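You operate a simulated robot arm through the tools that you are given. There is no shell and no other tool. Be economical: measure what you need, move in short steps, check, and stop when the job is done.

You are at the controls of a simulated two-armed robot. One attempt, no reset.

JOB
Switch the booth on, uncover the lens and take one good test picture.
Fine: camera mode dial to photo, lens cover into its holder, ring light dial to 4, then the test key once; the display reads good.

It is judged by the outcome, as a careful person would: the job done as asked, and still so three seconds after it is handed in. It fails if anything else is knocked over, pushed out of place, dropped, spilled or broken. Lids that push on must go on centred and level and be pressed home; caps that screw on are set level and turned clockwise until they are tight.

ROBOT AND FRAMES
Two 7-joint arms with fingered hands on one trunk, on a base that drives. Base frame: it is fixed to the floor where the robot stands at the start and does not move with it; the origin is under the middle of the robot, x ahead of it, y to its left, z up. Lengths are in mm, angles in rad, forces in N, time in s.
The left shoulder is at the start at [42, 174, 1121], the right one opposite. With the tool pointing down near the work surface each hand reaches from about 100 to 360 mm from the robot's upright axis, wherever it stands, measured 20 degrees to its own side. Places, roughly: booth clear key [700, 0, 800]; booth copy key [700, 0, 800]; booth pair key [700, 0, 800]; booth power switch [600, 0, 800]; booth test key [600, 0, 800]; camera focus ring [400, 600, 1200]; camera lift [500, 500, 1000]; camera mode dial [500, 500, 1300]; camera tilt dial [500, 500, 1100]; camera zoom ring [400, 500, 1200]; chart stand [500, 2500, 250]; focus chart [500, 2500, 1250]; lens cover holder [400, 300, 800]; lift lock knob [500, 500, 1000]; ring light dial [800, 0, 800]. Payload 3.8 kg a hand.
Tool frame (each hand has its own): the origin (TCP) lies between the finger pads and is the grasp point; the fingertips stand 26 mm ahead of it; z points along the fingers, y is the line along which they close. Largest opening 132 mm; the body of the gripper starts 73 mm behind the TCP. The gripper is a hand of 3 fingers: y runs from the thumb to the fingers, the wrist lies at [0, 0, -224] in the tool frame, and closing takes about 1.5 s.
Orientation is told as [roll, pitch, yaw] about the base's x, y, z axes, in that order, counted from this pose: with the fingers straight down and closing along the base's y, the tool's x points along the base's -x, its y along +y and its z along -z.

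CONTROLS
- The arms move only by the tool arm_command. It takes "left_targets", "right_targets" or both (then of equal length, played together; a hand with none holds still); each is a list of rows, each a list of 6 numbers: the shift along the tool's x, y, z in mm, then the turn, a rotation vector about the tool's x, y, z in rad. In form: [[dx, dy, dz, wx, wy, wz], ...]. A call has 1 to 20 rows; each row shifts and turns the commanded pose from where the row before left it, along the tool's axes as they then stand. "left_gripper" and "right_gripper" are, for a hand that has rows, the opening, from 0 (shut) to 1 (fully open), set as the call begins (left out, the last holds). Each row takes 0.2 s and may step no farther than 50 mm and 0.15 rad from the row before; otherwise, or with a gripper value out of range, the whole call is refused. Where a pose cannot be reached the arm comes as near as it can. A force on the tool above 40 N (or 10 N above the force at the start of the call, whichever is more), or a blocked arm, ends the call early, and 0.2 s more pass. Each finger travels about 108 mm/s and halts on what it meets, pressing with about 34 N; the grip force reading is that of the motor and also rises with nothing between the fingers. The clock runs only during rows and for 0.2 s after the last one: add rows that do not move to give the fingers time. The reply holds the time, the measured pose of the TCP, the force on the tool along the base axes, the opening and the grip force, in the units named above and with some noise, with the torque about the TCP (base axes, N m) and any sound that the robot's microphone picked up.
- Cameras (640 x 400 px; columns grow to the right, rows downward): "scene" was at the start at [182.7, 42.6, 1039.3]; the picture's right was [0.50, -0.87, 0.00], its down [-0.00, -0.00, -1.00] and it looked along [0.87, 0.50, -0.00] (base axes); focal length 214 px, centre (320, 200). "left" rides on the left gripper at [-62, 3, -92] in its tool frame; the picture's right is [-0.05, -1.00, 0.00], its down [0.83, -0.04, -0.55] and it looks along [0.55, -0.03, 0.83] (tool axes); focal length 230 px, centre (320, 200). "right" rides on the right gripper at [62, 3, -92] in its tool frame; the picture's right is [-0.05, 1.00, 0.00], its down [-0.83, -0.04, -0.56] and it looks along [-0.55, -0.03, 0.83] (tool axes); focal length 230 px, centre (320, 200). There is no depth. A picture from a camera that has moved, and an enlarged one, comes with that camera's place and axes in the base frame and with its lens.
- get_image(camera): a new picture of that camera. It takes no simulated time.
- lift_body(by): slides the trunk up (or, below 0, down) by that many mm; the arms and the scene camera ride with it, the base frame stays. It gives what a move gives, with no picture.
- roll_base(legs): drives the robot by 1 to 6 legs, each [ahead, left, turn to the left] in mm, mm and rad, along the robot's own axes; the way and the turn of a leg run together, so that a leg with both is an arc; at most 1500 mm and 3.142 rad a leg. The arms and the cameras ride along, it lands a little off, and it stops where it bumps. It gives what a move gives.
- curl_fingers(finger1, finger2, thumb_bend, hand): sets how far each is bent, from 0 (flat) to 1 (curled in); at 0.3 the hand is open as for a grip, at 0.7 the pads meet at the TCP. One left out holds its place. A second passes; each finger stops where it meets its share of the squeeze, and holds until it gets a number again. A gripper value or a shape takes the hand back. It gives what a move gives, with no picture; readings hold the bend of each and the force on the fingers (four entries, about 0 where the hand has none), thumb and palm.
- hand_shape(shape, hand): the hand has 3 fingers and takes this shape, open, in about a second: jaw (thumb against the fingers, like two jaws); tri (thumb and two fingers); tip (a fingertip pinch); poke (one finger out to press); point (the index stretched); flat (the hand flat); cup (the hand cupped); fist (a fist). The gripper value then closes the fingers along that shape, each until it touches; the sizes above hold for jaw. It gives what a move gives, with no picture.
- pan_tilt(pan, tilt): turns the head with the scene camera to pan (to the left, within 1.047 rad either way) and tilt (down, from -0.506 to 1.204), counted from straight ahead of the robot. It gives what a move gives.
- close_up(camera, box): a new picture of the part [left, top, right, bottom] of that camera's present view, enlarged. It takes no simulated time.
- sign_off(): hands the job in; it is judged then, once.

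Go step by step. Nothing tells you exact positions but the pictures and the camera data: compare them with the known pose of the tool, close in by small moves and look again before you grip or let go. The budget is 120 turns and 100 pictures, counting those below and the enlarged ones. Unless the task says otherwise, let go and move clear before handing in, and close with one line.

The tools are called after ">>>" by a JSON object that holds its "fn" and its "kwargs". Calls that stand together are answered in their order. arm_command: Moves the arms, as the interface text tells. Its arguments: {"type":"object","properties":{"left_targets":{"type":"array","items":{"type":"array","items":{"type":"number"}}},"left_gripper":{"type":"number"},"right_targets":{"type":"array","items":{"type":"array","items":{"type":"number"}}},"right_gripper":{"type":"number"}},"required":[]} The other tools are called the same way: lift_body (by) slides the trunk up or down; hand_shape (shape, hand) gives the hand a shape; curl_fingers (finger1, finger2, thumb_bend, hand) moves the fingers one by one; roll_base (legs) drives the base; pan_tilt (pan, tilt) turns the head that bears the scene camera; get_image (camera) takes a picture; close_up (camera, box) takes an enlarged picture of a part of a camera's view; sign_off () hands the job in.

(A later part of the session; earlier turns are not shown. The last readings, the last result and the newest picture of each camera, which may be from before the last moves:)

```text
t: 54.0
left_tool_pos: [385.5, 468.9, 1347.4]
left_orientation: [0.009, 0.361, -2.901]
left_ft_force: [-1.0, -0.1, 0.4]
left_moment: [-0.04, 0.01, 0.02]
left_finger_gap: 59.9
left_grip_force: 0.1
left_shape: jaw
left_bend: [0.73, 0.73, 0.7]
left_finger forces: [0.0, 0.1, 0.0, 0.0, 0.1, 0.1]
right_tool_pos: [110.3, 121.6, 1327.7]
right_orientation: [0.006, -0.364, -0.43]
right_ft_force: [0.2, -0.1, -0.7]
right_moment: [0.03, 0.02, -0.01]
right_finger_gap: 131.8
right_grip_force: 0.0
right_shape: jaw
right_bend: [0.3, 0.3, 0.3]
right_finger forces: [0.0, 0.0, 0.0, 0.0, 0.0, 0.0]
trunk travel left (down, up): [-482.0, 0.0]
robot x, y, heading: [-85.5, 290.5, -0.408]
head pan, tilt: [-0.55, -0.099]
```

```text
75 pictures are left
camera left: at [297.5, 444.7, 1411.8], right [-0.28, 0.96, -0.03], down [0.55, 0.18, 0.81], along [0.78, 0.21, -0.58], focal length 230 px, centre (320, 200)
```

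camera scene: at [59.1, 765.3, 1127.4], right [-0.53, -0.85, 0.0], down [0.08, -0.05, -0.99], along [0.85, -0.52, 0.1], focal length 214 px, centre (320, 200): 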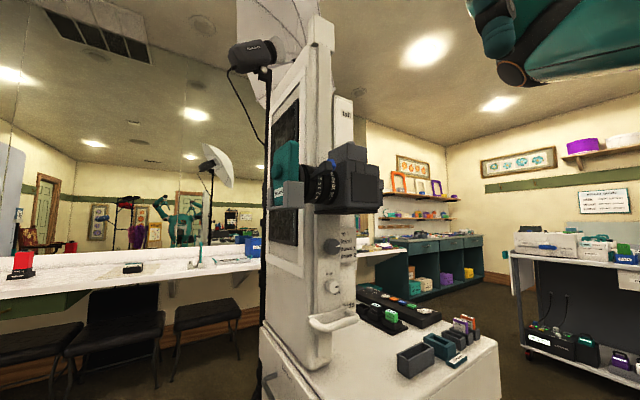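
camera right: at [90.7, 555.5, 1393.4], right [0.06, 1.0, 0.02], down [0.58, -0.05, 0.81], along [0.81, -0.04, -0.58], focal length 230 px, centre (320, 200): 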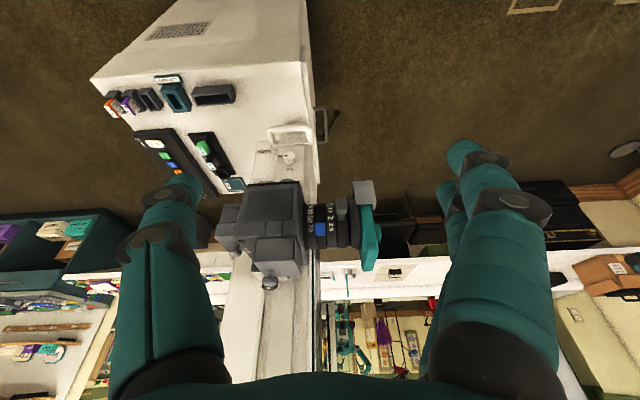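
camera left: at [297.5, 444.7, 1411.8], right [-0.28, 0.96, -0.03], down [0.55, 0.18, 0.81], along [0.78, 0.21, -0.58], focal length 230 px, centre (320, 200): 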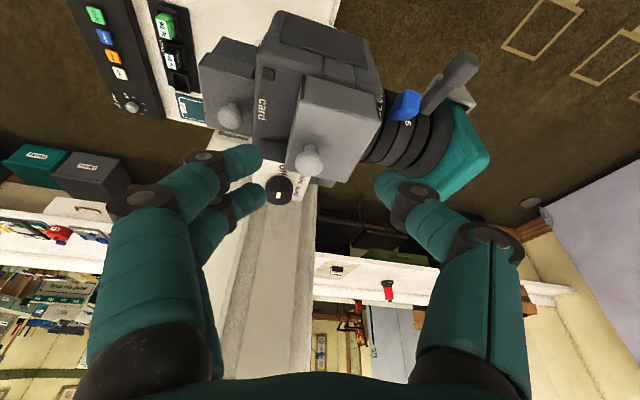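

>>> {"fn": "roll_base", "kwargs": {"legs": [[79, 15, 0]]}}

>>> {"fn": "get_image", "kwargs": {"camera": "left"}}

```text
t: 55.1
left_tool_pos: [463.4, 450.6, 1347.8]
left_orientation: [0.007, 0.363, -2.902]
left_ft_force: [-0.9, 0.4, 0.0]
left_moment: [-0.01, -0.01, -0.05]
left_finger_gap: 60.0
left_grip_force: 0.1
left_shape: jaw
left_bend: [0.73, 0.73, 0.7]
left_finger forces: [0.1, 0.0, 0.0, 0.0, 0.1, 0.1]
right_tool_pos: [189.0, 102.0, 1328.1]
right_orientation: [0.006, -0.365, -0.43]
right_ft_force: [-0.3, -0.1, 0.4]
right_moment: [0.0, 0.0, -0.06]
right_finger_gap: 131.8
right_grip_force: 0.2
right_shape: jaw
right_bend: [0.3, 0.3, 0.3]
right_finger forces: [0.0, 0.0, 0.1, 0.1, 0.1, 0.1]
trunk travel left (down, up): [-482.0, 0.0]
robot x, y, heading: [-6.9, 273.9, -0.416]
head pan, tilt: [-0.55, -0.099]
```

```text
74 pictures are left
camera left: at [375.6, 425.6, 1412.1], right [-0.28, 0.96, -0.03], down [0.55, 0.18, 0.81], along [0.79, 0.21, -0.58], focal length 230 px, centre (320, 200)
```

left: 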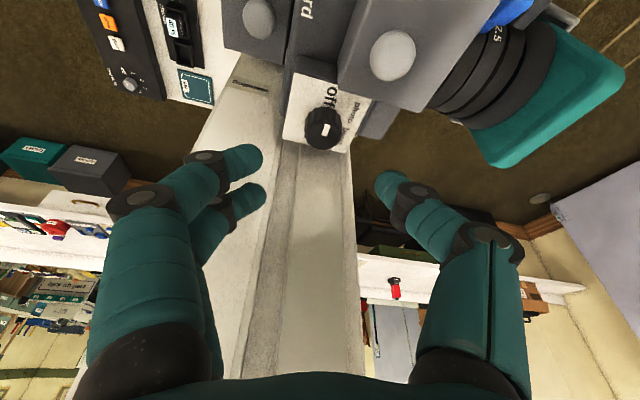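

Dial at (469, 451), as computed. Descending so the fingertips straddle the dial.

>>> {"fn": "arm_command", "kwargs": {"left_targets": [[-5.5, 0.2, 17, 0, 0, 0], [-5.5, 0.2, 17, 0, 0, 0], [-5.5, 0.2, 17, 0, 0, 0]]}}

>>> {"fn": "get_image", "kwargs": {"camera": "left"}}

```text
t: 55.9
left_tool_pos: [468.0, 447.9, 1291.5]
left_orientation: [0.007, 0.362, -2.904]
left_ft_force: [-0.1, 0.7, 0.2]
left_moment: [0.03, -0.01, 0.01]
left_finger_gap: 59.7
left_grip_force: 0.2
left_shape: jaw
left_bend: [0.73, 0.73, 0.7]
left_finger forces: [0.0, 0.1, 0.1, 0.0, 0.0, 0.1]
right_tool_pos: [188.9, 101.6, 1326.6]
right_orientation: [0.007, -0.364, -0.43]
right_ft_force: [0.0, -0.2, 1.1]
right_moment: [-0.04, 0.01, -0.02]
right_finger_gap: 132.2
right_grip_force: 0.0
right_shape: jaw
right_bend: [0.3, 0.3, 0.3]
right_finger forces: [0.0, 0.0, 0.1, 0.1, 0.0, 0.0]
trunk travel left (down, up): [-482.0, 0.0]
robot x, y, heading: [-4.1, 269.5, -0.42]
head pan, tilt: [-0.55, -0.099]
```

```text
73 pictures are left
camera left: at [380.3, 424.0, 1357.5], right [-0.28, 0.96, -0.03], down [0.55, 0.18, 0.81], along [0.78, 0.21, -0.58], focal length 230 px, centre (320, 200)
```

left: 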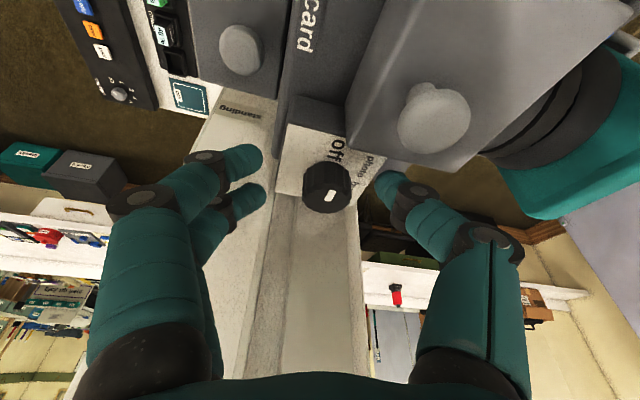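

>>> {"fn": "arm_command", "kwargs": {"left_targets": [[0, -3.5, -3, 0, 0, 0], [0, 0, 0, 0, 0, 0]]}}

>>> {"fn": "arm_command", "kwargs": {"left_targets": [[0, 0, 0, 0, 0, 0], [0, 0, 0, 0, 0, 0], [0, 0, 0, 0, 0, 0], [0, 0, 0, 0, 0, 0]], "left_gripper": 0.0}}

>>> {"fn": "close_up", "kwargs": {"camera": "left", "box": [220, 100, 420, 260]}}

```text
t: 56.5
left_tool_pos: [465.9, 451.7, 1294.7]
left_orientation: [0.007, 0.362, -2.903]
left_ft_force: [-0.7, -0.6, 0.0]
left_moment: [0.06, 0.02, 0.02]
left_finger_gap: 60.2
left_grip_force: 0.1
left_shape: jaw
left_bend: [0.73, 0.73, 0.7]
left_finger forces: [0.0, 0.1, 0.1, 0.0, 0.1, 0.0]
right_tool_pos: [189.1, 101.9, 1327.1]
right_orientation: [0.006, -0.364, -0.43]
right_ft_force: [-0.4, 0.1, 0.1]
right_moment: [-0.03, 0.03, 0.01]
right_finger_gap: 132.1
right_grip_force: 0.0
right_shape: jaw
right_bend: [0.3, 0.3, 0.3]
right_finger forces: [0.0, 0.1, 0.0, 0.0, 0.0, 0.1]
trunk travel left (down, up): [-482.0, 0.0]
robot x, y, heading: [-2.1, 269.8, -0.416]
head pan, tilt: [-0.55, -0.099]
```

```text
t: 57.5
left_tool_pos: [465.8, 452.8, 1294.9]
left_orientation: [0.01, 0.362, -2.903]
left_ft_force: [0.7, 0.7, 3.0]
left_moment: [0.03, 0.1, 0.08]
left_finger_gap: 28.8
left_grip_force: 34.4
left_shape: jaw
left_bend: [0.75, 0.72, 0.7]
left_finger forces: [15.3, 15.1, 0.0, 0.0, 27.7, 0.1]
right_tool_pos: [188.6, 100.7, 1326.5]
right_orientation: [0.007, -0.365, -0.428]
right_ft_force: [0.3, -0.2, 1.0]
right_moment: [0.01, 0.01, -0.04]
right_finger_gap: 131.9
right_grip_force: 0.0
right_shape: jaw
right_bend: [0.3, 0.3, 0.3]
right_finger forces: [0.0, 0.0, 0.0, 0.0, 0.0, 0.0]
trunk travel left (down, up): [-482.0, 0.0]
robot x, y, heading: [-2.5, 272.5, -0.417]
head pan, tilt: [-0.55, -0.099]
```

```text
2.50 times, centred on (320, 180) of left
camera zoom: at [378.2, 427.8, 1360.3], right [-0.28, 0.96, -0.03], down [0.55, 0.18, 0.81], along [0.78, 0.21, -0.58], focal length 575 px, centre (320, 250)
```

zoom: 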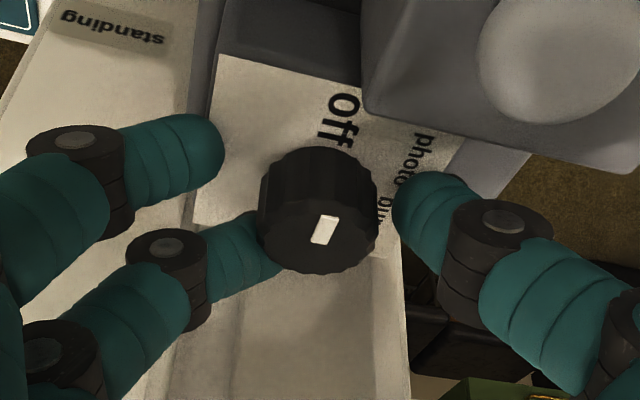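

Gripped (gap 29 mm, 34 N). The labels lie about 60° apart, so I turn 60° clockwise about the vertical axis through the dial.

>>> {"fn": "arm_command", "kwargs": {"left_targets": [[0.23, -1.02, 0.09, -0.053, 0, 0.14], [0.23, -1.02, 0.09, -0.053, 0, 0.14], [0.23, -1.02, 0.09, -0.053, 0, 0.14], [0.23, -1.02, 0.09, -0.053, 0, 0.14], [0.23, -1.02, 0.09, -0.053, 0, 0.14], [0.23, -1.02, 0.09, -0.053, 0, 0.14], [0.23, -1.02, 0.09, -0.053, 0, 0.14]]}}

>>> {"fn": "close_up", "kwargs": {"camera": "left", "box": [220, 100, 420, 260]}}

```text
t: 58.6
left_tool_pos: [476.6, 451.2, 1297.9]
left_orientation: [0.015, 0.391, 2.727]
left_ft_force: [21.0, -7.6, 0.5]
left_moment: [-0.69, -0.17, 0.34]
left_finger_gap: 22.4
left_grip_force: 34.1
left_shape: jaw
left_bend: [0.74, 0.76, 0.71]
left_finger forces: [24.3, 0.1, 0.0, 0.0, 23.0, 0.1]
right_tool_pos: [192.9, 100.6, 1324.8]
right_orientation: [0.005, -0.361, -0.432]
right_ft_force: [-0.4, 0.2, 0.5]
right_moment: [0.0, -0.01, 0.01]
right_finger_gap: 132.0
right_grip_force: 0.0
right_shape: jaw
right_bend: [0.3, 0.3, 0.3]
right_finger forces: [0.0, 0.0, 0.0, 0.0, 0.0, 0.1]
trunk travel left (down, up): [-482.0, 0.0]
robot x, y, heading: [-4.9, 272.7, -0.42]
head pan, tilt: [-0.55, -0.099]
stopped in row 5 (left hand): the force on the tool passed its limit at 42 N (the readings are from after the stop); the commanded pose is now the measured one
```

```text
2.50 times, centred on (320, 180) of left
camera zoom: at [390.5, 487.3, 1360.3], right [0.36, 0.93, -0.03], down [0.53, -0.18, 0.83], along [0.77, -0.32, -0.56], focal length 575 px, centre (320, 250)
```

zoom: 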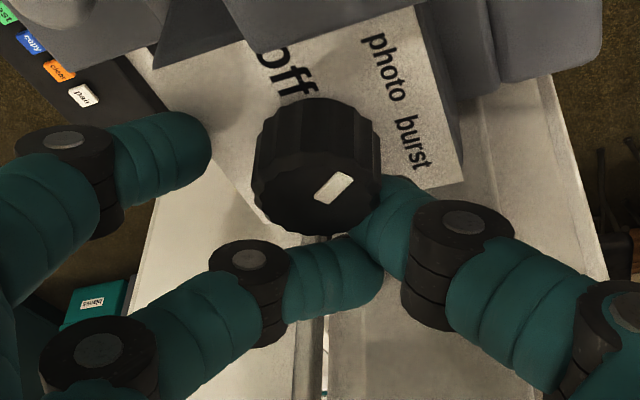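

The hand turned and slid a little; the mark looks near photo. I'll open and raise to check the pointer.

>>> {"fn": "arm_command", "kwargs": {"left_targets": [[0, 0, 0, 0, 0, 0], [0, 0, 0, 0, 0, 0], [0, 0, 0, 0, 0, 0]], "left_gripper": 0.45}}

>>> {"fn": "arm_command", "kwargs": {"left_targets": [[0, 0, -20, 0, 0, 0], [0, 0, -20, 0, 0, 0]]}}

>>> {"fn": "close_up", "kwargs": {"camera": "left", "box": [220, 100, 420, 260]}}

```text
t: 59.4
left_tool_pos: [471.5, 453.5, 1297.1]
left_orientation: [0.013, 0.382, 2.727]
left_ft_force: [1.2, -0.3, -0.7]
left_moment: [0.06, 0.0, -0.01]
left_finger_gap: 58.8
left_grip_force: 0.0
left_shape: jaw
left_bend: [0.73, 0.73, 0.7]
left_finger forces: [0.0, 0.1, 0.0, 0.1, 0.1, 0.0]
right_tool_pos: [190.0, 101.0, 1327.3]
right_orientation: [0.006, -0.363, -0.433]
right_ft_force: [0.4, -0.5, -0.2]
right_moment: [0.01, 0.0, -0.02]
right_finger_gap: 132.0
right_grip_force: 0.0
right_shape: jaw
right_bend: [0.3, 0.3, 0.3]
right_finger forces: [0.1, 0.0, 0.1, 0.0, 0.0, 0.0]
trunk travel left (down, up): [-482.0, 0.0]
robot x, y, heading: [-1.7, 274.1, -0.421]
head pan, tilt: [-0.55, -0.099]
```

```text
t: 60.0
left_tool_pos: [455.6, 458.3, 1338.1]
left_orientation: [0.013, 0.386, 2.725]
left_ft_force: [0.1, -0.1, 0.0]
left_moment: [-0.02, -0.01, -0.02]
left_finger_gap: 58.8
left_grip_force: 0.0
left_shape: jaw
left_bend: [0.73, 0.73, 0.7]
left_finger forces: [0.0, 0.0, 0.1, 0.1, 0.1, 0.1]
right_tool_pos: [189.8, 101.0, 1326.3]
right_orientation: [0.005, -0.365, -0.432]
right_ft_force: [0.6, 0.8, 0.1]
right_moment: [-0.01, -0.01, 0.02]
right_finger_gap: 131.8
right_grip_force: 0.0
right_shape: jaw
right_bend: [0.3, 0.3, 0.3]
right_finger forces: [0.0, 0.1, 0.0, 0.0, 0.0, 0.0]
trunk travel left (down, up): [-482.0, 0.0]
robot x, y, heading: [-2.3, 269.0, -0.416]
head pan, tilt: [-0.55, -0.099]
```

```text
2.50 times, centred on (320, 180) of left
camera zoom: at [370.0, 492.8, 1401.0], right [0.36, 0.93, -0.03], down [0.53, -0.18, 0.83], along [0.76, -0.32, -0.56], focal length 575 px, centre (320, 250)
```

zoom: 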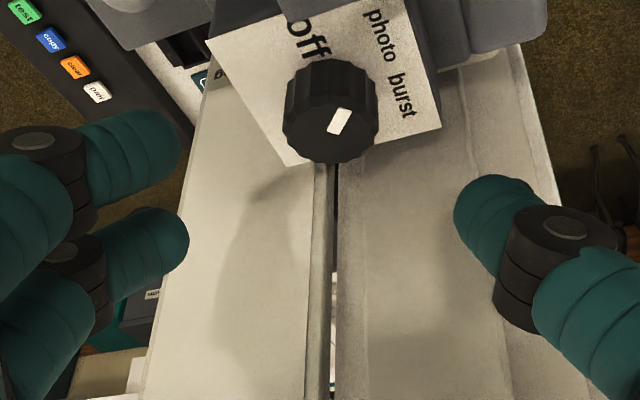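

>>> {"fn": "close_up", "kwargs": {"camera": "left", "box": [295, 95, 355, 155]}}

```text
6.67 times, centred on (325, 125) of left
camera zoom: at [370.0, 492.8, 1401.0], right [0.36, 0.93, -0.03], down [0.53, -0.18, 0.83], along [0.76, -0.32, -0.56], focal length 1534 px, centre (287, 700)
```

zoom: 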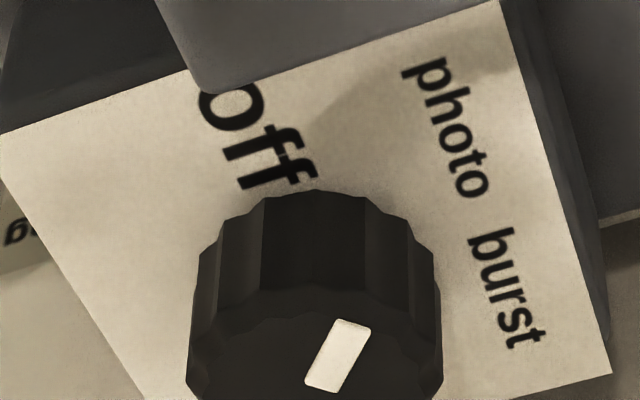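

The pointer is at ~140°, photo at ~120° (off 180°); it needs about 20° more clockwise. I'll rotate the hand back, re-grip more centred and turn that bit.

>>> {"fn": "arm_command", "kwargs": {"left_targets": [[0, 0, 0, 0.044, 0, -0.108], [0, 0, 0, 0.044, 0, -0.108], [0, 0, 0, 0.044, 0, -0.108], [-2, 6, 0, 0, 0, 0], [-2, 0, 22, 0, 0, 0], [-2.5, 0, 22, 0, 0, 0]]}}

>>> {"fn": "close_up", "kwargs": {"camera": "left", "box": [220, 100, 420, 260]}}

```text
t: 61.4
left_tool_pos: [468.4, 451.9, 1293.0]
left_orientation: [0.012, 0.382, 3.074]
left_ft_force: [-0.5, -0.8, -0.1]
left_moment: [-0.02, -0.01, -0.03]
left_finger_gap: 58.8
left_grip_force: 0.1
left_shape: jaw
left_bend: [0.73, 0.73, 0.7]
left_finger forces: [0.1, 0.1, 0.1, 0.1, 0.0, 0.0]
right_tool_pos: [188.8, 100.7, 1327.8]
right_orientation: [0.004, -0.363, -0.434]
right_ft_force: [0.6, -0.3, 0.0]
right_moment: [-0.01, 0.0, -0.02]
right_finger_gap: 131.8
right_grip_force: 0.0
right_shape: jaw
right_bend: [0.3, 0.3, 0.3]
right_finger forces: [0.0, 0.1, 0.0, 0.0, 0.0, 0.0]
trunk travel left (down, up): [-482.0, 0.0]
robot x, y, heading: [-5.5, 271.7, -0.419]
head pan, tilt: [-0.55, -0.099]
```

```text
2.50 times, centred on (320, 180) of left
camera zoom: at [376.0, 455.1, 1355.5], right [0.02, 1.0, -0.03], down [0.57, 0.01, 0.82], along [0.82, -0.04, -0.57], focal length 575 px, centre (320, 250)
```

zoom: 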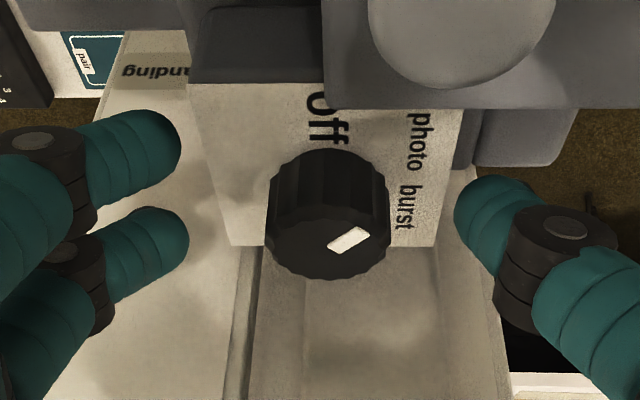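

>>> {"fn": "arm_command", "kwargs": {"left_targets": [[0, 0, 0, 0, 0, 0], [0, 0, 0, 0, 0, 0], [0, 0, 0, 0, 0, 0], [0, 0, 0, 0, 0, 0], [0, -0.8, 0, -0.041, 0, 0.102], [0, -0.8, 0, -0.041, 0, 0.102], [0, -0.8, 0, -0.041, 0, 0.102]], "left_gripper": 0.0}}

>>> {"fn": "close_up", "kwargs": {"camera": "left", "box": [220, 100, 420, 260]}}

```text
t: 63.0
left_tool_pos: [472.3, 452.1, 1295.5]
left_orientation: [0.016, 0.4, 2.748]
left_ft_force: [21.1, -7.4, 25.5]
left_moment: [-1.06, -0.05, 0.59]
left_finger_gap: 29.7
left_grip_force: 34.1
left_shape: jaw
left_bend: [0.74, 0.75, 0.73]
left_finger forces: [48.7, 6.7, 0.0, 0.0, 26.2, 0.1]
right_tool_pos: [192.7, 99.5, 1327.0]
right_orientation: [0.007, -0.364, -0.433]
right_ft_force: [0.4, 0.3, 0.4]
right_moment: [0.01, 0.02, -0.01]
right_finger_gap: 131.9
right_grip_force: 0.1
right_shape: jaw
right_bend: [0.3, 0.3, 0.3]
right_finger forces: [0.1, 0.0, 0.1, 0.0, 0.0, 0.0]
trunk travel left (down, up): [-482.0, 0.0]
robot x, y, heading: [-7.3, 273.2, -0.419]
head pan, tilt: [-0.55, -0.099]
```

```text
2.50 times, centred on (320, 180) of left
camera zoom: at [384.9, 485.2, 1357.8], right [0.35, 0.94, -0.03], down [0.53, -0.17, 0.83], along [0.78, -0.31, -0.55], focal length 575 px, centre (320, 250)
```

zoom: 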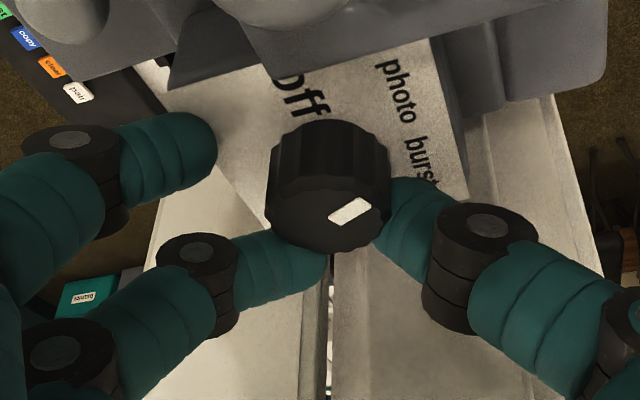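

>>> {"fn": "arm_command", "kwargs": {"left_targets": [[0, 0, 0, 0, 0, 0], [0, 0, 0, 0, 0, 0], [0, 0, 0, 0, 0, 0], [0, 0, -20, 0, 0, 0], [0, 0, -20, 0, 0, 0]], "left_gripper": 0.45}}

>>> {"fn": "close_up", "kwargs": {"camera": "left", "box": [290, 95, 370, 160]}}

```text
t: 64.2
left_tool_pos: [451.3, 462.3, 1327.1]
left_orientation: [0.01, 0.38, 2.746]
left_ft_force: [0.0, -0.6, -0.2]
left_moment: [-0.04, -0.02, -0.03]
left_finger_gap: 58.8
left_grip_force: 0.1
left_shape: jaw
left_bend: [0.73, 0.73, 0.7]
left_finger forces: [0.0, 0.0, 0.0, 0.1, 0.0, 0.0]
right_tool_pos: [189.0, 101.6, 1328.5]
right_orientation: [0.005, -0.366, -0.432]
right_ft_force: [-0.2, 0.1, -0.7]
right_moment: [-0.01, 0.0, 0.0]
right_finger_gap: 131.9
right_grip_force: 0.1
right_shape: jaw
right_bend: [0.3, 0.3, 0.3]
right_finger forces: [0.0, 0.0, 0.0, 0.0, 0.0, 0.0]
trunk travel left (down, up): [-482.0, 0.0]
robot x, y, heading: [-3.5, 273.0, -0.415]
head pan, tilt: [-0.55, -0.099]
```

```text
6.15 times, centred on (330, 128) of left
camera zoom: at [365.3, 494.1, 1391.1], right [0.34, 0.94, -0.03], down [0.54, -0.17, 0.82], along [0.77, -0.3, -0.57], focal length 1416 px, centre (258, 646)
```

zoom: 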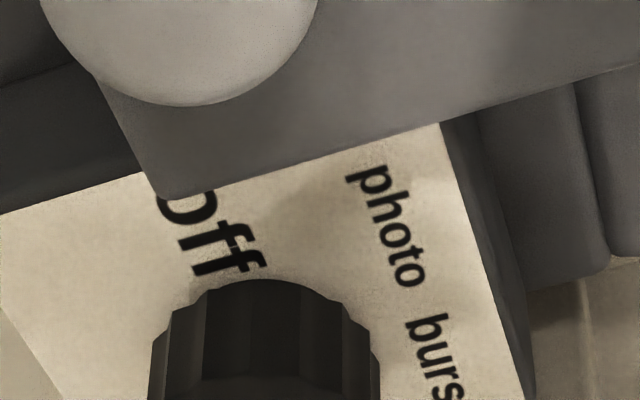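

>>> {"fn": "close_up", "kwargs": {"camera": "left", "box": [290, 120, 370, 185]}}

```text
6.15 times, centred on (330, 152) of left
camera zoom: at [365.3, 494.1, 1391.1], right [0.34, 0.94, -0.03], down [0.54, -0.17, 0.82], along [0.77, -0.3, -0.57], focal length 1416 px, centre (258, 492)
```

zoom: 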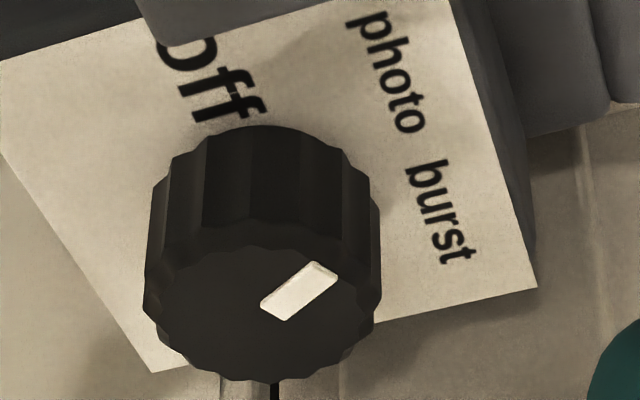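

The pointer now sits at ~122°, i.e. on photo. Next the lens cover: I raise the hand, back off, square up to heading 0 and set the hand vertical with yaw 180°.

>>> {"fn": "arm_command", "kwargs": {"left_targets": [[5, 0, -15, 0, 0, 0], [0, 0, 0, 0, 0, 0]]}}

>>> {"fn": "roll_base", "kwargs": {"legs": [[-180, 0, 0], [0, 180, 0], [0, 0, 0.416]]}}

>>> {"fn": "arm_command", "kwargs": {"left_targets": [[0, 0, 0, 0, -0.127, 0], [0, 0, 0, 0, -0.127, 0], [0, 0, 0, 0, -0.126, 0], [0, 0, 0, 0, 0, 0.01]]}}

```text
t: 64.8
left_tool_pos: [451.3, 461.3, 1343.2]
left_orientation: [0.012, 0.387, 2.746]
left_ft_force: [0.4, 0.5, 0.0]
left_moment: [-0.02, 0.02, -0.05]
left_finger_gap: 59.1
left_grip_force: 0.1
left_shape: jaw
left_bend: [0.73, 0.73, 0.7]
left_finger forces: [0.0, 0.1, 0.0, 0.0, 0.1, 0.0]
right_tool_pos: [189.8, 102.5, 1327.0]
right_orientation: [0.004, -0.362, -0.43]
right_ft_force: [1.0, 0.5, 0.2]
right_moment: [0.01, 0.0, 0.02]
right_finger_gap: 132.0
right_grip_force: 0.1
right_shape: jaw
right_bend: [0.3, 0.3, 0.3]
right_finger forces: [0.1, 0.0, 0.0, 0.0, 0.0, 0.0]
trunk travel left (down, up): [-482.0, 0.0]
robot x, y, heading: [-3.3, 272.0, -0.417]
head pan, tilt: [-0.55, -0.099]
```

```text
t: 69.4
left_tool_pos: [242.1, 870.4, 1344.3]
left_orientation: [0.01, 0.387, -3.112]
left_ft_force: [0.4, 1.1, -0.5]
left_moment: [-0.05, 0.01, 0.02]
left_finger_gap: 59.1
left_grip_force: 0.0
left_shape: jaw
left_bend: [0.73, 0.73, 0.7]
left_finger forces: [0.0, 0.1, 0.1, 0.1, 0.0, 0.1]
right_tool_pos: [152.4, 435.3, 1327.6]
right_orientation: [0.006, -0.364, -0.007]
right_ft_force: [-0.4, 0.6, -0.2]
right_moment: [-0.03, -0.01, 0.0]
right_finger_gap: 131.9
right_grip_force: 0.1
right_shape: jaw
right_bend: [0.3, 0.3, 0.3]
right_finger forces: [0.0, 0.0, 0.1, 0.0, 0.1, 0.1]
trunk travel left (down, up): [-482.0, 0.0]
robot x, y, heading: [-96.4, 512.3, 0.005]
head pan, tilt: [-0.55, -0.099]
```

```text
t: 70.4
left_tool_pos: [240.0, 871.2, 1344.6]
left_orientation: [0.01, 0.004, -3.128]
left_ft_force: [-0.3, 0.6, -0.1]
left_moment: [0.01, -0.02, 0.0]
left_finger_gap: 59.2
left_grip_force: 0.1
left_shape: jaw
left_bend: [0.73, 0.73, 0.7]
left_finger forces: [0.0, 0.0, 0.0, 0.0, 0.0, 0.0]
right_tool_pos: [151.9, 435.1, 1327.4]
right_orientation: [0.006, -0.363, -0.007]
right_ft_force: [-1.5, 0.4, -0.5]
right_moment: [-0.02, -0.01, 0.0]
right_finger_gap: 132.0
right_grip_force: 0.1
right_shape: jaw
right_bend: [0.3, 0.3, 0.3]
right_finger forces: [0.0, 0.1, 0.0, 0.0, 0.0, 0.0]
trunk travel left (down, up): [-482.0, 0.0]
robot x, y, heading: [-95.3, 511.7, 0.006]
head pan, tilt: [-0.55, -0.099]
```

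>>> {"fn": "roll_base", "kwargs": {"legs": [[60, -220, 0]]}}

>>> {"fn": "get_image", "kwargs": {"camera": "left"}}

```text
t: 72.9
left_tool_pos: [304.2, 654.6, 1345.5]
left_orientation: [0.011, 0.006, -3.128]
left_ft_force: [0.1, -0.7, -1.7]
left_moment: [0.0, -0.04, 0.0]
left_finger_gap: 58.9
left_grip_force: 0.1
left_shape: jaw
left_bend: [0.73, 0.73, 0.7]
left_finger forces: [0.0, 0.0, 0.0, 0.1, 0.0, 0.1]
right_tool_pos: [215.2, 218.6, 1326.9]
right_orientation: [0.004, -0.364, -0.008]
right_ft_force: [-1.4, 0.2, 0.3]
right_moment: [-0.01, 0.04, -0.02]
right_finger_gap: 132.0
right_grip_force: 0.0
right_shape: jaw
right_bend: [0.3, 0.3, 0.3]
right_finger forces: [0.0, 0.1, 0.0, 0.0, 0.0, 0.0]
trunk travel left (down, up): [-482.0, 0.0]
robot x, y, heading: [-35.2, 296.1, 0.006]
head pan, tilt: [-0.55, -0.099]
```

```text
64 pictures are left
camera left: at [241.0, 650.5, 1436.3], right [-0.07, 1.0, -0.01], down [0.83, 0.06, 0.56], along [0.56, 0.03, -0.83], focal length 230 px, centre (320, 200)
```

left: 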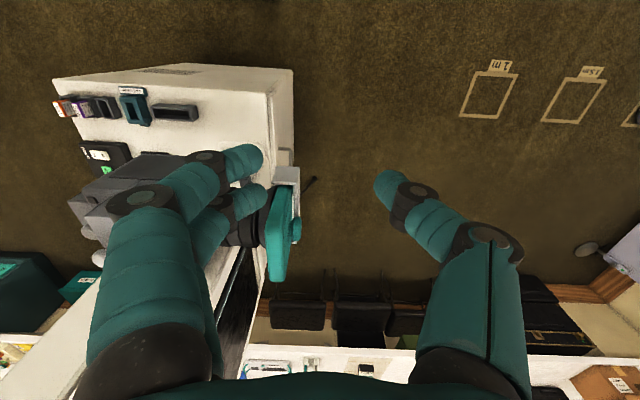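

>>> {"fn": "close_up", "kwargs": {"camera": "left", "box": [210, 150, 330, 300]}}

```text
2.67 times, centred on (270, 225) of left
camera zoom: at [241.0, 650.5, 1436.3], right [-0.07, 1.0, -0.01], down [0.83, 0.06, 0.56], along [0.56, 0.03, -0.83], focal length 614 px, centre (453, 133)
```

zoom: 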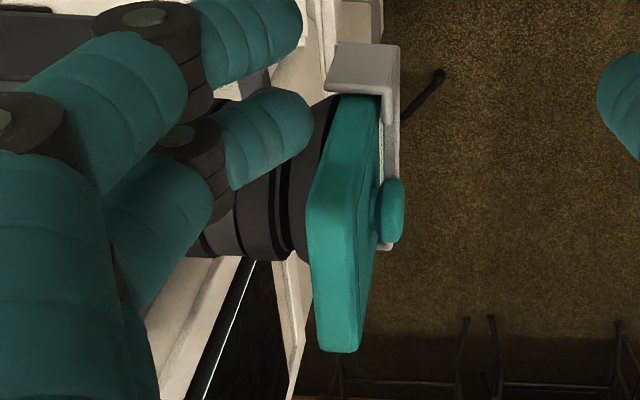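

The cover plate spans x 380–472, y 606–626, top z≈1267. I'll drive so the hand is above it.

>>> {"fn": "roll_base", "kwargs": {"legs": [[122, -38, -0.006]]}}

>>> {"fn": "arm_command", "kwargs": {"left_targets": [[0, 0, 0, 0, 0, 0], [0, 0, 0, 0, 0, 0]], "left_gripper": 0.36}}

>>> {"fn": "get_image", "kwargs": {"camera": "left"}}

```text
t: 74.3
left_tool_pos: [421.5, 616.7, 1342.7]
left_orientation: [0.01, 0.002, -3.134]
left_ft_force: [0.4, 1.0, -0.4]
left_moment: [0.01, 0.01, -0.04]
left_finger_gap: 59.1
left_grip_force: 0.1
left_shape: jaw
left_bend: [0.73, 0.73, 0.7]
left_finger forces: [0.1, 0.0, 0.1, 0.1, 0.0, 0.0]
right_tool_pos: [332.1, 181.8, 1325.9]
right_orientation: [0.007, -0.36, -0.013]
right_ft_force: [-0.2, 0.7, -0.4]
right_moment: [0.03, 0.05, -0.01]
right_finger_gap: 131.9
right_grip_force: 0.0
right_shape: jaw
right_bend: [0.3, 0.3, 0.3]
right_finger forces: [0.0, 0.0, 0.0, 0.1, 0.0, 0.0]
trunk travel left (down, up): [-482.0, 0.0]
robot x, y, heading: [77.9, 256.9, 0.003]
head pan, tilt: [-0.55, -0.099]
stopped in leg 1: the robot was blocked; the commanded pose is now the measured one
```

```text
t: 74.9
left_tool_pos: [419.2, 617.4, 1343.9]
left_orientation: [0.011, 0.005, -3.133]
left_ft_force: [0.2, 0.7, -0.4]
left_moment: [-0.01, -0.01, 0.01]
left_finger_gap: 48.1
left_grip_force: 0.1
left_shape: jaw
left_bend: [0.73, 0.73, 0.7]
left_finger forces: [0.0, 0.0, 0.0, 0.0, 0.0, 0.0]
right_tool_pos: [327.7, 182.8, 1328.3]
right_orientation: [0.006, -0.364, -0.013]
right_ft_force: [0.0, -0.2, -0.5]
right_moment: [-0.01, 0.01, -0.01]
right_finger_gap: 131.6
right_grip_force: 0.0
right_shape: jaw
right_bend: [0.3, 0.3, 0.3]
right_finger forces: [0.0, 0.1, 0.0, 0.1, 0.1, 0.0]
trunk travel left (down, up): [-482.0, 0.0]
robot x, y, heading: [80.9, 260.9, 0.001]
head pan, tilt: [-0.55, -0.099]
```

```text
62 pictures are left
camera left: at [356.2, 614.2, 1436.3], right [-0.06, 1.0, -0.01], down [0.83, 0.06, 0.56], along [0.56, 0.02, -0.83], focal length 230 px, centre (320, 200)
```

left: 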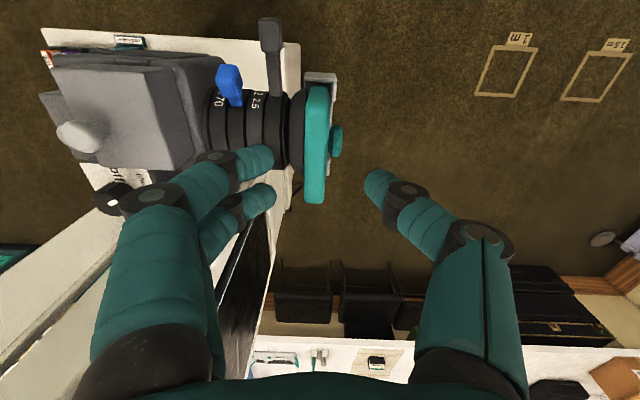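

The base touched the table front at x≈80, so that's its limit there. The hand is nearly above the plate; descending with a small correction.

>>> {"fn": "arm_command", "kwargs": {"left_targets": [[2, 1, 15, 0, 0, 0], [2, 1, 15, 0, 0, 0], [1, 1, 15, 0, 0, 0]]}}

>>> {"fn": "close_up", "kwargs": {"camera": "left", "box": [220, 60, 420, 240]}}

```text
t: 75.7
left_tool_pos: [423.7, 612.8, 1297.9]
left_orientation: [0.012, 0.005, -3.133]
left_ft_force: [0.8, 0.5, -0.7]
left_moment: [-0.02, 0.0, -0.01]
left_finger_gap: 47.9
left_grip_force: 0.0
left_shape: jaw
left_bend: [0.73, 0.73, 0.7]
left_finger forces: [0.0, 0.0, 0.0, 0.1, 0.0, 0.0]
right_tool_pos: [327.4, 183.8, 1326.2]
right_orientation: [0.006, -0.363, -0.013]
right_ft_force: [0.2, 0.3, 0.4]
right_moment: [0.0, 0.0, 0.0]
right_finger_gap: 132.0
right_grip_force: 0.0
right_shape: jaw
right_bend: [0.3, 0.3, 0.3]
right_finger forces: [0.0, 0.0, 0.1, 0.0, 0.1, 0.0]
trunk travel left (down, up): [-482.0, 0.0]
robot x, y, heading: [82.0, 259.8, 0.007]
head pan, tilt: [-0.55, -0.099]
```

```text
2.22 times, centred on (320, 150) of left
camera zoom: at [360.6, 609.8, 1390.4], right [-0.06, 1.0, -0.01], down [0.83, 0.06, 0.56], along [0.56, 0.02, -0.83], focal length 511 px, centre (320, 311)
```

zoom: 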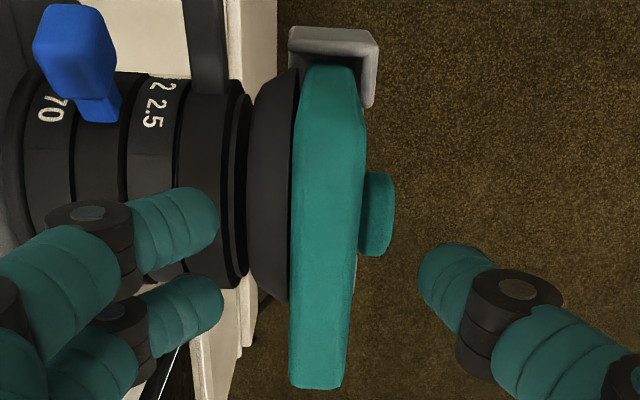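

>>> {"fn": "arm_command", "kwargs": {"left_targets": [[2, 0, 9, 0, 0, 0], [0, 0, 8, 0, 0, 0]]}}

>>> {"fn": "arm_command", "kwargs": {"left_targets": [[0, 0, 0, 0, 0, 0], [0, 0, 0, 0, 0, 0], [0, 0, 0, 0, 0, 0], [0, 0, 0, 0, 0, 0]], "left_gripper": 0.0}}

>>> {"fn": "close_up", "kwargs": {"camera": "left", "box": [220, 60, 420, 240]}}

```text
t: 76.3
left_tool_pos: [425.4, 612.5, 1280.9]
left_orientation: [0.011, 0.007, -3.134]
left_ft_force: [0.0, -0.5, 0.0]
left_moment: [0.02, -0.01, -0.02]
left_finger_gap: 48.1
left_grip_force: 0.2
left_shape: jaw
left_bend: [0.73, 0.73, 0.7]
left_finger forces: [0.1, 0.1, 0.0, 0.0, 0.0, 0.0]
right_tool_pos: [328.0, 182.3, 1327.9]
right_orientation: [0.007, -0.364, -0.013]
right_ft_force: [-0.1, -0.7, -1.1]
right_moment: [0.0, 0.01, 0.03]
right_finger_gap: 131.8
right_grip_force: 0.0
right_shape: jaw
right_bend: [0.3, 0.3, 0.3]
right_finger forces: [0.0, 0.0, 0.0, 0.0, 0.0, 0.1]
trunk travel left (down, up): [-482.0, 0.0]
robot x, y, heading: [82.8, 259.1, -0.003]
head pan, tilt: [-0.55, -0.099]
```

```text
t: 77.3
left_tool_pos: [425.8, 611.3, 1280.6]
left_orientation: [0.01, 0.005, -3.131]
left_ft_force: [-0.1, -0.5, 0.5]
left_moment: [0.01, 0.01, 0.01]
left_finger_gap: 12.4
left_grip_force: 33.8
left_shape: jaw
left_bend: [0.72, 0.72, 0.7]
left_finger forces: [15.3, 15.2, 0.0, 0.0, 30.5, 0.1]
right_tool_pos: [327.7, 182.2, 1328.0]
right_orientation: [0.006, -0.362, -0.013]
right_ft_force: [-0.6, -0.5, -0.6]
right_moment: [-0.01, 0.03, -0.04]
right_finger_gap: 132.1
right_grip_force: 0.1
right_shape: jaw
right_bend: [0.3, 0.3, 0.3]
right_finger forces: [0.1, 0.1, 0.0, 0.1, 0.0, 0.0]
trunk travel left (down, up): [-482.0, 0.0]
robot x, y, heading: [82.1, 258.0, 0.001]
head pan, tilt: [-0.55, -0.099]
```

```text
2.22 times, centred on (320, 150) of left
camera zoom: at [362.9, 609.5, 1373.2], right [-0.06, 1.0, -0.01], down [0.83, 0.06, 0.56], along [0.56, 0.02, -0.83], focal length 511 px, centre (320, 311)
```

zoom: 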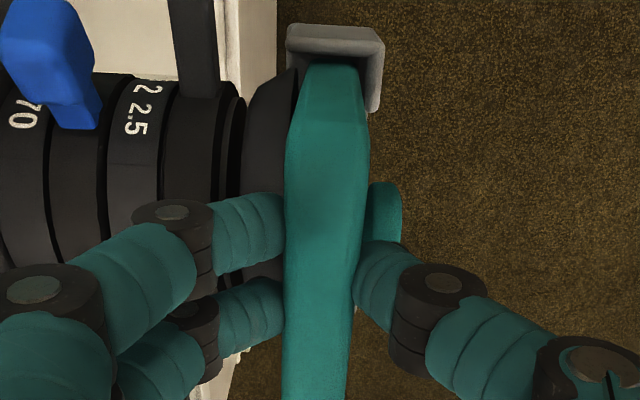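

Gripped (12.4 mm thick plate). Lifting straight up.

>>> {"fn": "arm_command", "kwargs": {"left_targets": [[0, 0, -10, 0, 0, 0], [0, 0, -12, 0, 0, 0], [0, 0, -12, 0, 0, 0], [0, 0, -12, 0, 0, 0], [0, 0, -12, 0, 0, 0]]}}

>>> {"fn": "get_image", "kwargs": {"camera": "left"}}

```text
t: 78.5
left_tool_pos: [424.2, 613.4, 1339.0]
left_orientation: [0.011, 0.006, -3.133]
left_ft_force: [0.5, 0.6, -1.2]
left_moment: [0.02, -0.01, 0.0]
left_finger_gap: 12.1
left_grip_force: 34.0
left_shape: jaw
left_bend: [0.72, 0.72, 0.7]
left_finger forces: [15.3, 15.2, 0.0, 0.0, 30.6, 0.0]
right_tool_pos: [329.0, 182.3, 1327.3]
right_orientation: [0.006, -0.364, -0.013]
right_ft_force: [0.1, -0.3, 0.5]
right_moment: [0.01, -0.02, 0.01]
right_finger_gap: 131.7
right_grip_force: 0.0
right_shape: jaw
right_bend: [0.3, 0.3, 0.3]
right_finger forces: [0.1, 0.0, 0.1, 0.0, 0.0, 0.1]
trunk travel left (down, up): [-482.0, 0.0]
robot x, y, heading: [81.5, 262.0, -0.0]
head pan, tilt: [-0.55, -0.099]
```

```text
59 pictures are left
camera left: at [361.9, 610.3, 1432.3], right [-0.06, 1.0, -0.01], down [0.83, 0.06, 0.56], along [0.56, 0.02, -0.83], focal length 230 px, centre (320, 200)
```

left: 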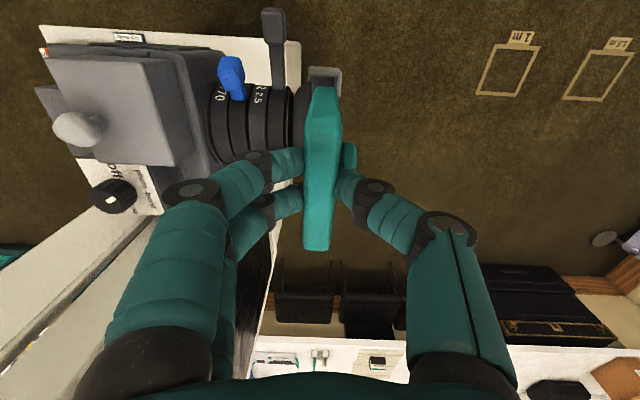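

The cover is out and clear of the bracket. I move sideways away from the lens, then back off.

>>> {"fn": "roll_base", "kwargs": {"legs": [[-12, 90, 0], [-150, 60, 0]]}}

>>> {"fn": "arm_command", "kwargs": {"left_targets": [[0, 0, 0, 0, 0, 0.143], [0, 0, 0, 0, 0, 0.143], [0, 0, 0, 0, 0, 0.143], [0, 0, 0, 0, 0, 0.143], [0, 0, 0, 0, 0, 0.143], [0, 0, 0, 0, 0, 0.143], [0, 0, 0, 0, 0, 0.143], [0, 0, 0, 0, 0, 0.143], [0, 0, 0, 0, 0, 0.143], [0, 0, 0, 0, 0, 0.143], [0, 0, 0, 0, 0, 0.143]]}}

>>> {"fn": "get_image", "kwargs": {"camera": "left"}}

>>> {"fn": "get_image", "kwargs": {"camera": "right"}}

```text
t: 80.9
left_tool_pos: [267.9, 761.3, 1338.9]
left_orientation: [0.01, 0.004, -3.133]
left_ft_force: [0.4, 0.5, 0.3]
left_moment: [-0.03, 0.0, 0.01]
left_finger_gap: 12.5
left_grip_force: 34.4
left_shape: jaw
left_bend: [0.72, 0.72, 0.7]
left_finger forces: [15.3, 15.3, 0.0, 0.1, 30.6, 0.0]
right_tool_pos: [171.8, 329.6, 1326.3]
right_orientation: [0.007, -0.362, -0.013]
right_ft_force: [-0.8, -0.1, 0.1]
right_moment: [0.0, 0.01, -0.05]
right_finger_gap: 132.0
right_grip_force: 0.0
right_shape: jaw
right_bend: [0.3, 0.3, 0.3]
right_finger forces: [0.0, 0.1, 0.0, 0.0, 0.0, 0.0]
trunk travel left (down, up): [-482.0, 0.0]
robot x, y, heading: [-74.2, 403.8, 0.001]
head pan, tilt: [-0.55, -0.099]
```

```text
t: 83.3
left_tool_pos: [267.5, 761.8, 1339.4]
left_orientation: [-0.004, 0.01, 1.575]
left_ft_force: [-0.5, -0.2, -0.6]
left_moment: [0.0, 0.01, 0.01]
left_finger_gap: 12.4
left_grip_force: 33.6
left_shape: jaw
left_bend: [0.72, 0.72, 0.7]
left_finger forces: [15.3, 15.2, 0.1, 0.0, 30.6, 0.0]
right_tool_pos: [170.3, 329.9, 1327.6]
right_orientation: [0.009, -0.363, -0.012]
right_ft_force: [0.0, 0.6, 0.9]
right_moment: [0.0, 0.02, 0.0]
right_finger_gap: 131.8
right_grip_force: 0.0
right_shape: jaw
right_bend: [0.3, 0.3, 0.3]
right_finger forces: [0.0, 0.0, 0.0, 0.0, 0.0, 0.1]
trunk travel left (down, up): [-482.0, 0.0]
robot x, y, heading: [-77.1, 405.7, 0.002]
head pan, tilt: [-0.55, -0.099]
```

```text
58 pictures are left
camera left: at [261.9, 823.6, 1431.3], right [1.0, 0.06, 0.01], down [0.04, -0.82, 0.56], along [0.04, -0.56, -0.83], focal length 230 px, centre (320, 200)
```

left: 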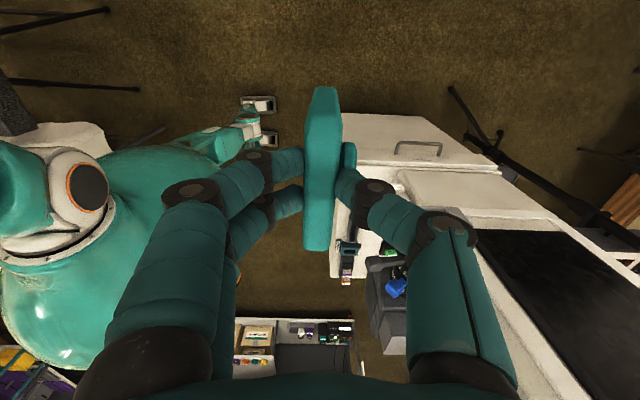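

```text
57 pictures are left
camera right: at [79.4, 332.9, 1393.6], right [0.06, 1.0, 0.02], down [0.58, -0.05, 0.81], along [0.81, -0.03, -0.58], focal length 230 px, centre (320, 200)
```

right: 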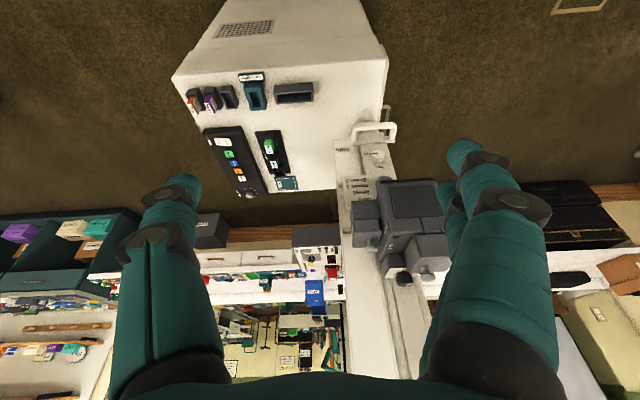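

The right hand's camera gives a good overview: the holder is near (420, 255), top ≈ z 790. I lower trunk and left hand to carrying height here in free space.

>>> {"fn": "lift_body", "kwargs": {"by": -60}}

>>> {"fn": "arm_command", "kwargs": {"left_targets": [[22, 0, 43, 0, 0, 0], [22, 0, 43, 0, 0, 0], [22, 0, 43, 0, 0, 0], [22, 0, 43, 0, 0, 0], [22, 0, 43, 0, 0, 0], [22, 0, 43, 0, 0, 0], [22, 0, 43, 0, 0, 0]]}}

```text
t: 84.3
left_tool_pos: [266.5, 761.5, 1278.6]
left_orientation: [-0.006, 0.011, 1.579]
left_ft_force: [-0.5, -0.4, -0.8]
left_moment: [0.01, 0.02, -0.01]
left_finger_gap: 12.3
left_grip_force: 34.0
left_shape: jaw
left_bend: [0.72, 0.72, 0.7]
left_finger forces: [15.3, 15.3, 0.0, 0.0, 30.6, 0.1]
right_tool_pos: [169.5, 330.4, 1268.2]
right_orientation: [0.006, -0.364, -0.009]
right_ft_force: [-0.2, 0.1, -0.3]
right_moment: [-0.01, -0.01, 0.0]
right_finger_gap: 132.2
right_grip_force: 0.1
right_shape: jaw
right_bend: [0.3, 0.3, 0.3]
right_finger forces: [0.0, 0.1, 0.0, 0.0, 0.0, 0.0]
trunk travel left (down, up): [-422.0, 60.0]
robot x, y, heading: [-74.2, 406.4, 0.003]
head pan, tilt: [-0.55, -0.099]
```

```text
t: 85.9
left_tool_pos: [270.2, 599.5, 975.9]
left_orientation: [-0.005, 0.012, 1.58]
left_ft_force: [0.1, 0.4, -1.3]
left_moment: [0.05, 0.02, 0.01]
left_finger_gap: 12.3
left_grip_force: 33.9
left_shape: jaw
left_bend: [0.72, 0.72, 0.7]
left_finger forces: [15.3, 15.2, 0.0, 0.0, 30.5, 0.1]
right_tool_pos: [170.5, 330.7, 1266.8]
right_orientation: [0.004, -0.362, -0.012]
right_ft_force: [0.7, 0.4, -0.6]
right_moment: [-0.01, 0.0, 0.01]
right_finger_gap: 131.9
right_grip_force: 0.1
right_shape: jaw
right_bend: [0.3, 0.3, 0.3]
right_finger forces: [0.1, 0.0, 0.0, 0.0, 0.0, 0.0]
trunk travel left (down, up): [-422.0, 60.0]
robot x, y, heading: [-76.2, 403.7, 0.002]
head pan, tilt: [-0.55, -0.099]
```

>>> {"fn": "roll_base", "kwargs": {"legs": [[0, -345, 0], [90, 0, 0]]}}

>>> {"fn": "get_image", "kwargs": {"camera": "left"}}

>>> {"fn": "get_image", "kwargs": {"camera": "right"}}

>>> {"fn": "pan_tilt", "kwargs": {"pan": 0.3, "tilt": 0.6}}

>>> {"fn": "get_image", "kwargs": {"camera": "scene"}}

```text
t: 90.2
left_tool_pos: [359.3, 259.5, 978.4]
left_orientation: [-0.005, 0.01, 1.581]
left_ft_force: [0.1, -0.9, -1.0]
left_moment: [0.04, 0.0, -0.01]
left_finger_gap: 12.3
left_grip_force: 33.6
left_shape: jaw
left_bend: [0.72, 0.72, 0.7]
left_finger forces: [15.2, 15.2, 0.0, 0.0, 30.6, 0.0]
right_tool_pos: [259.4, -12.1, 1266.7]
right_orientation: [0.006, -0.363, -0.012]
right_ft_force: [0.0, -0.4, -0.1]
right_moment: [0.02, 0.03, -0.02]
right_finger_gap: 131.8
right_grip_force: 0.0
right_shape: jaw
right_bend: [0.3, 0.3, 0.3]
right_finger forces: [0.0, 0.0, 0.1, 0.1, 0.0, 0.0]
trunk travel left (down, up): [-422.0, 60.0]
robot x, y, heading: [11.9, 64.2, 0.007]
head pan, tilt: [-0.55, -0.099]
```

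```text
56 pictures are left
camera left: at [354.0, 321.2, 1069.7], right [1.0, 0.06, 0.01], down [0.05, -0.82, 0.56], along [0.04, -0.56, -0.83], focal length 230 px, centre (320, 200)
```

left: 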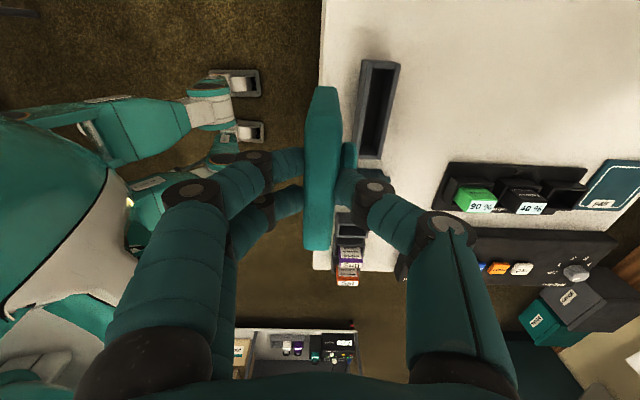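

```text
55 pictures are left
camera right: at [170.2, -8.5, 1333.6], right [0.06, 1.0, 0.02], down [0.58, -0.05, 0.81], along [0.81, -0.03, -0.58], focal length 230 px, centre (320, 200)
```

right: 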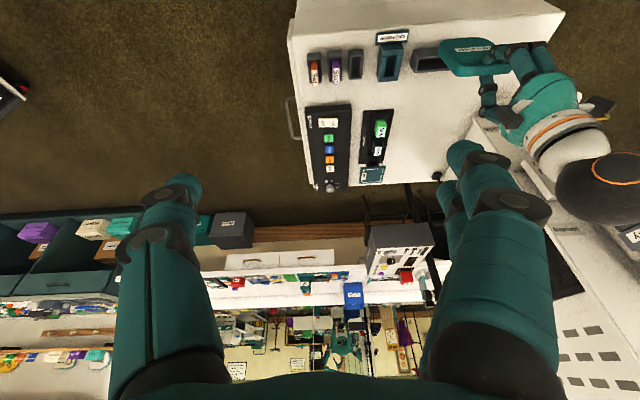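

```text
t: 91.4
left_tool_pos: [358.6, 259.3, 977.8]
left_orientation: [-0.005, 0.009, 1.578]
left_ft_force: [0.1, 0.0, -1.0]
left_moment: [0.02, 0.01, 0.0]
left_finger_gap: 12.2
left_grip_force: 34.1
left_shape: jaw
left_bend: [0.72, 0.72, 0.7]
left_finger forces: [15.3, 15.3, 0.1, 0.0, 30.5, 0.1]
right_tool_pos: [259.4, -10.2, 1266.8]
right_orientation: [0.007, -0.364, -0.011]
right_ft_force: [-1.5, 0.2, -0.4]
right_moment: [0.0, 0.0, 0.01]
right_finger_gap: 131.7
right_grip_force: 0.1
right_shape: jaw
right_bend: [0.3, 0.3, 0.3]
right_finger forces: [0.0, 0.1, 0.0, 0.0, 0.0, 0.1]
trunk travel left (down, up): [-422.0, 60.0]
robot x, y, heading: [11.4, 64.5, 0.005]
head pan, tilt: [0.3, 0.6]
```

```text
54 pictures are left
camera scene: at [201.9, 89.5, 979.8], right [0.3, -0.95, 0.0], down [-0.54, -0.17, -0.83], along [0.79, 0.25, -0.56], focal length 214 px, centre (320, 200)
```

scene: 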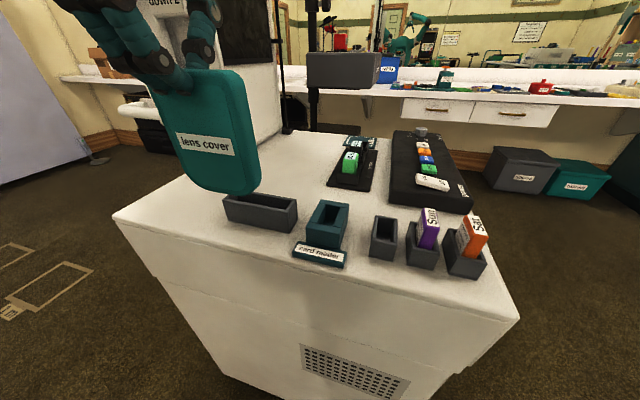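

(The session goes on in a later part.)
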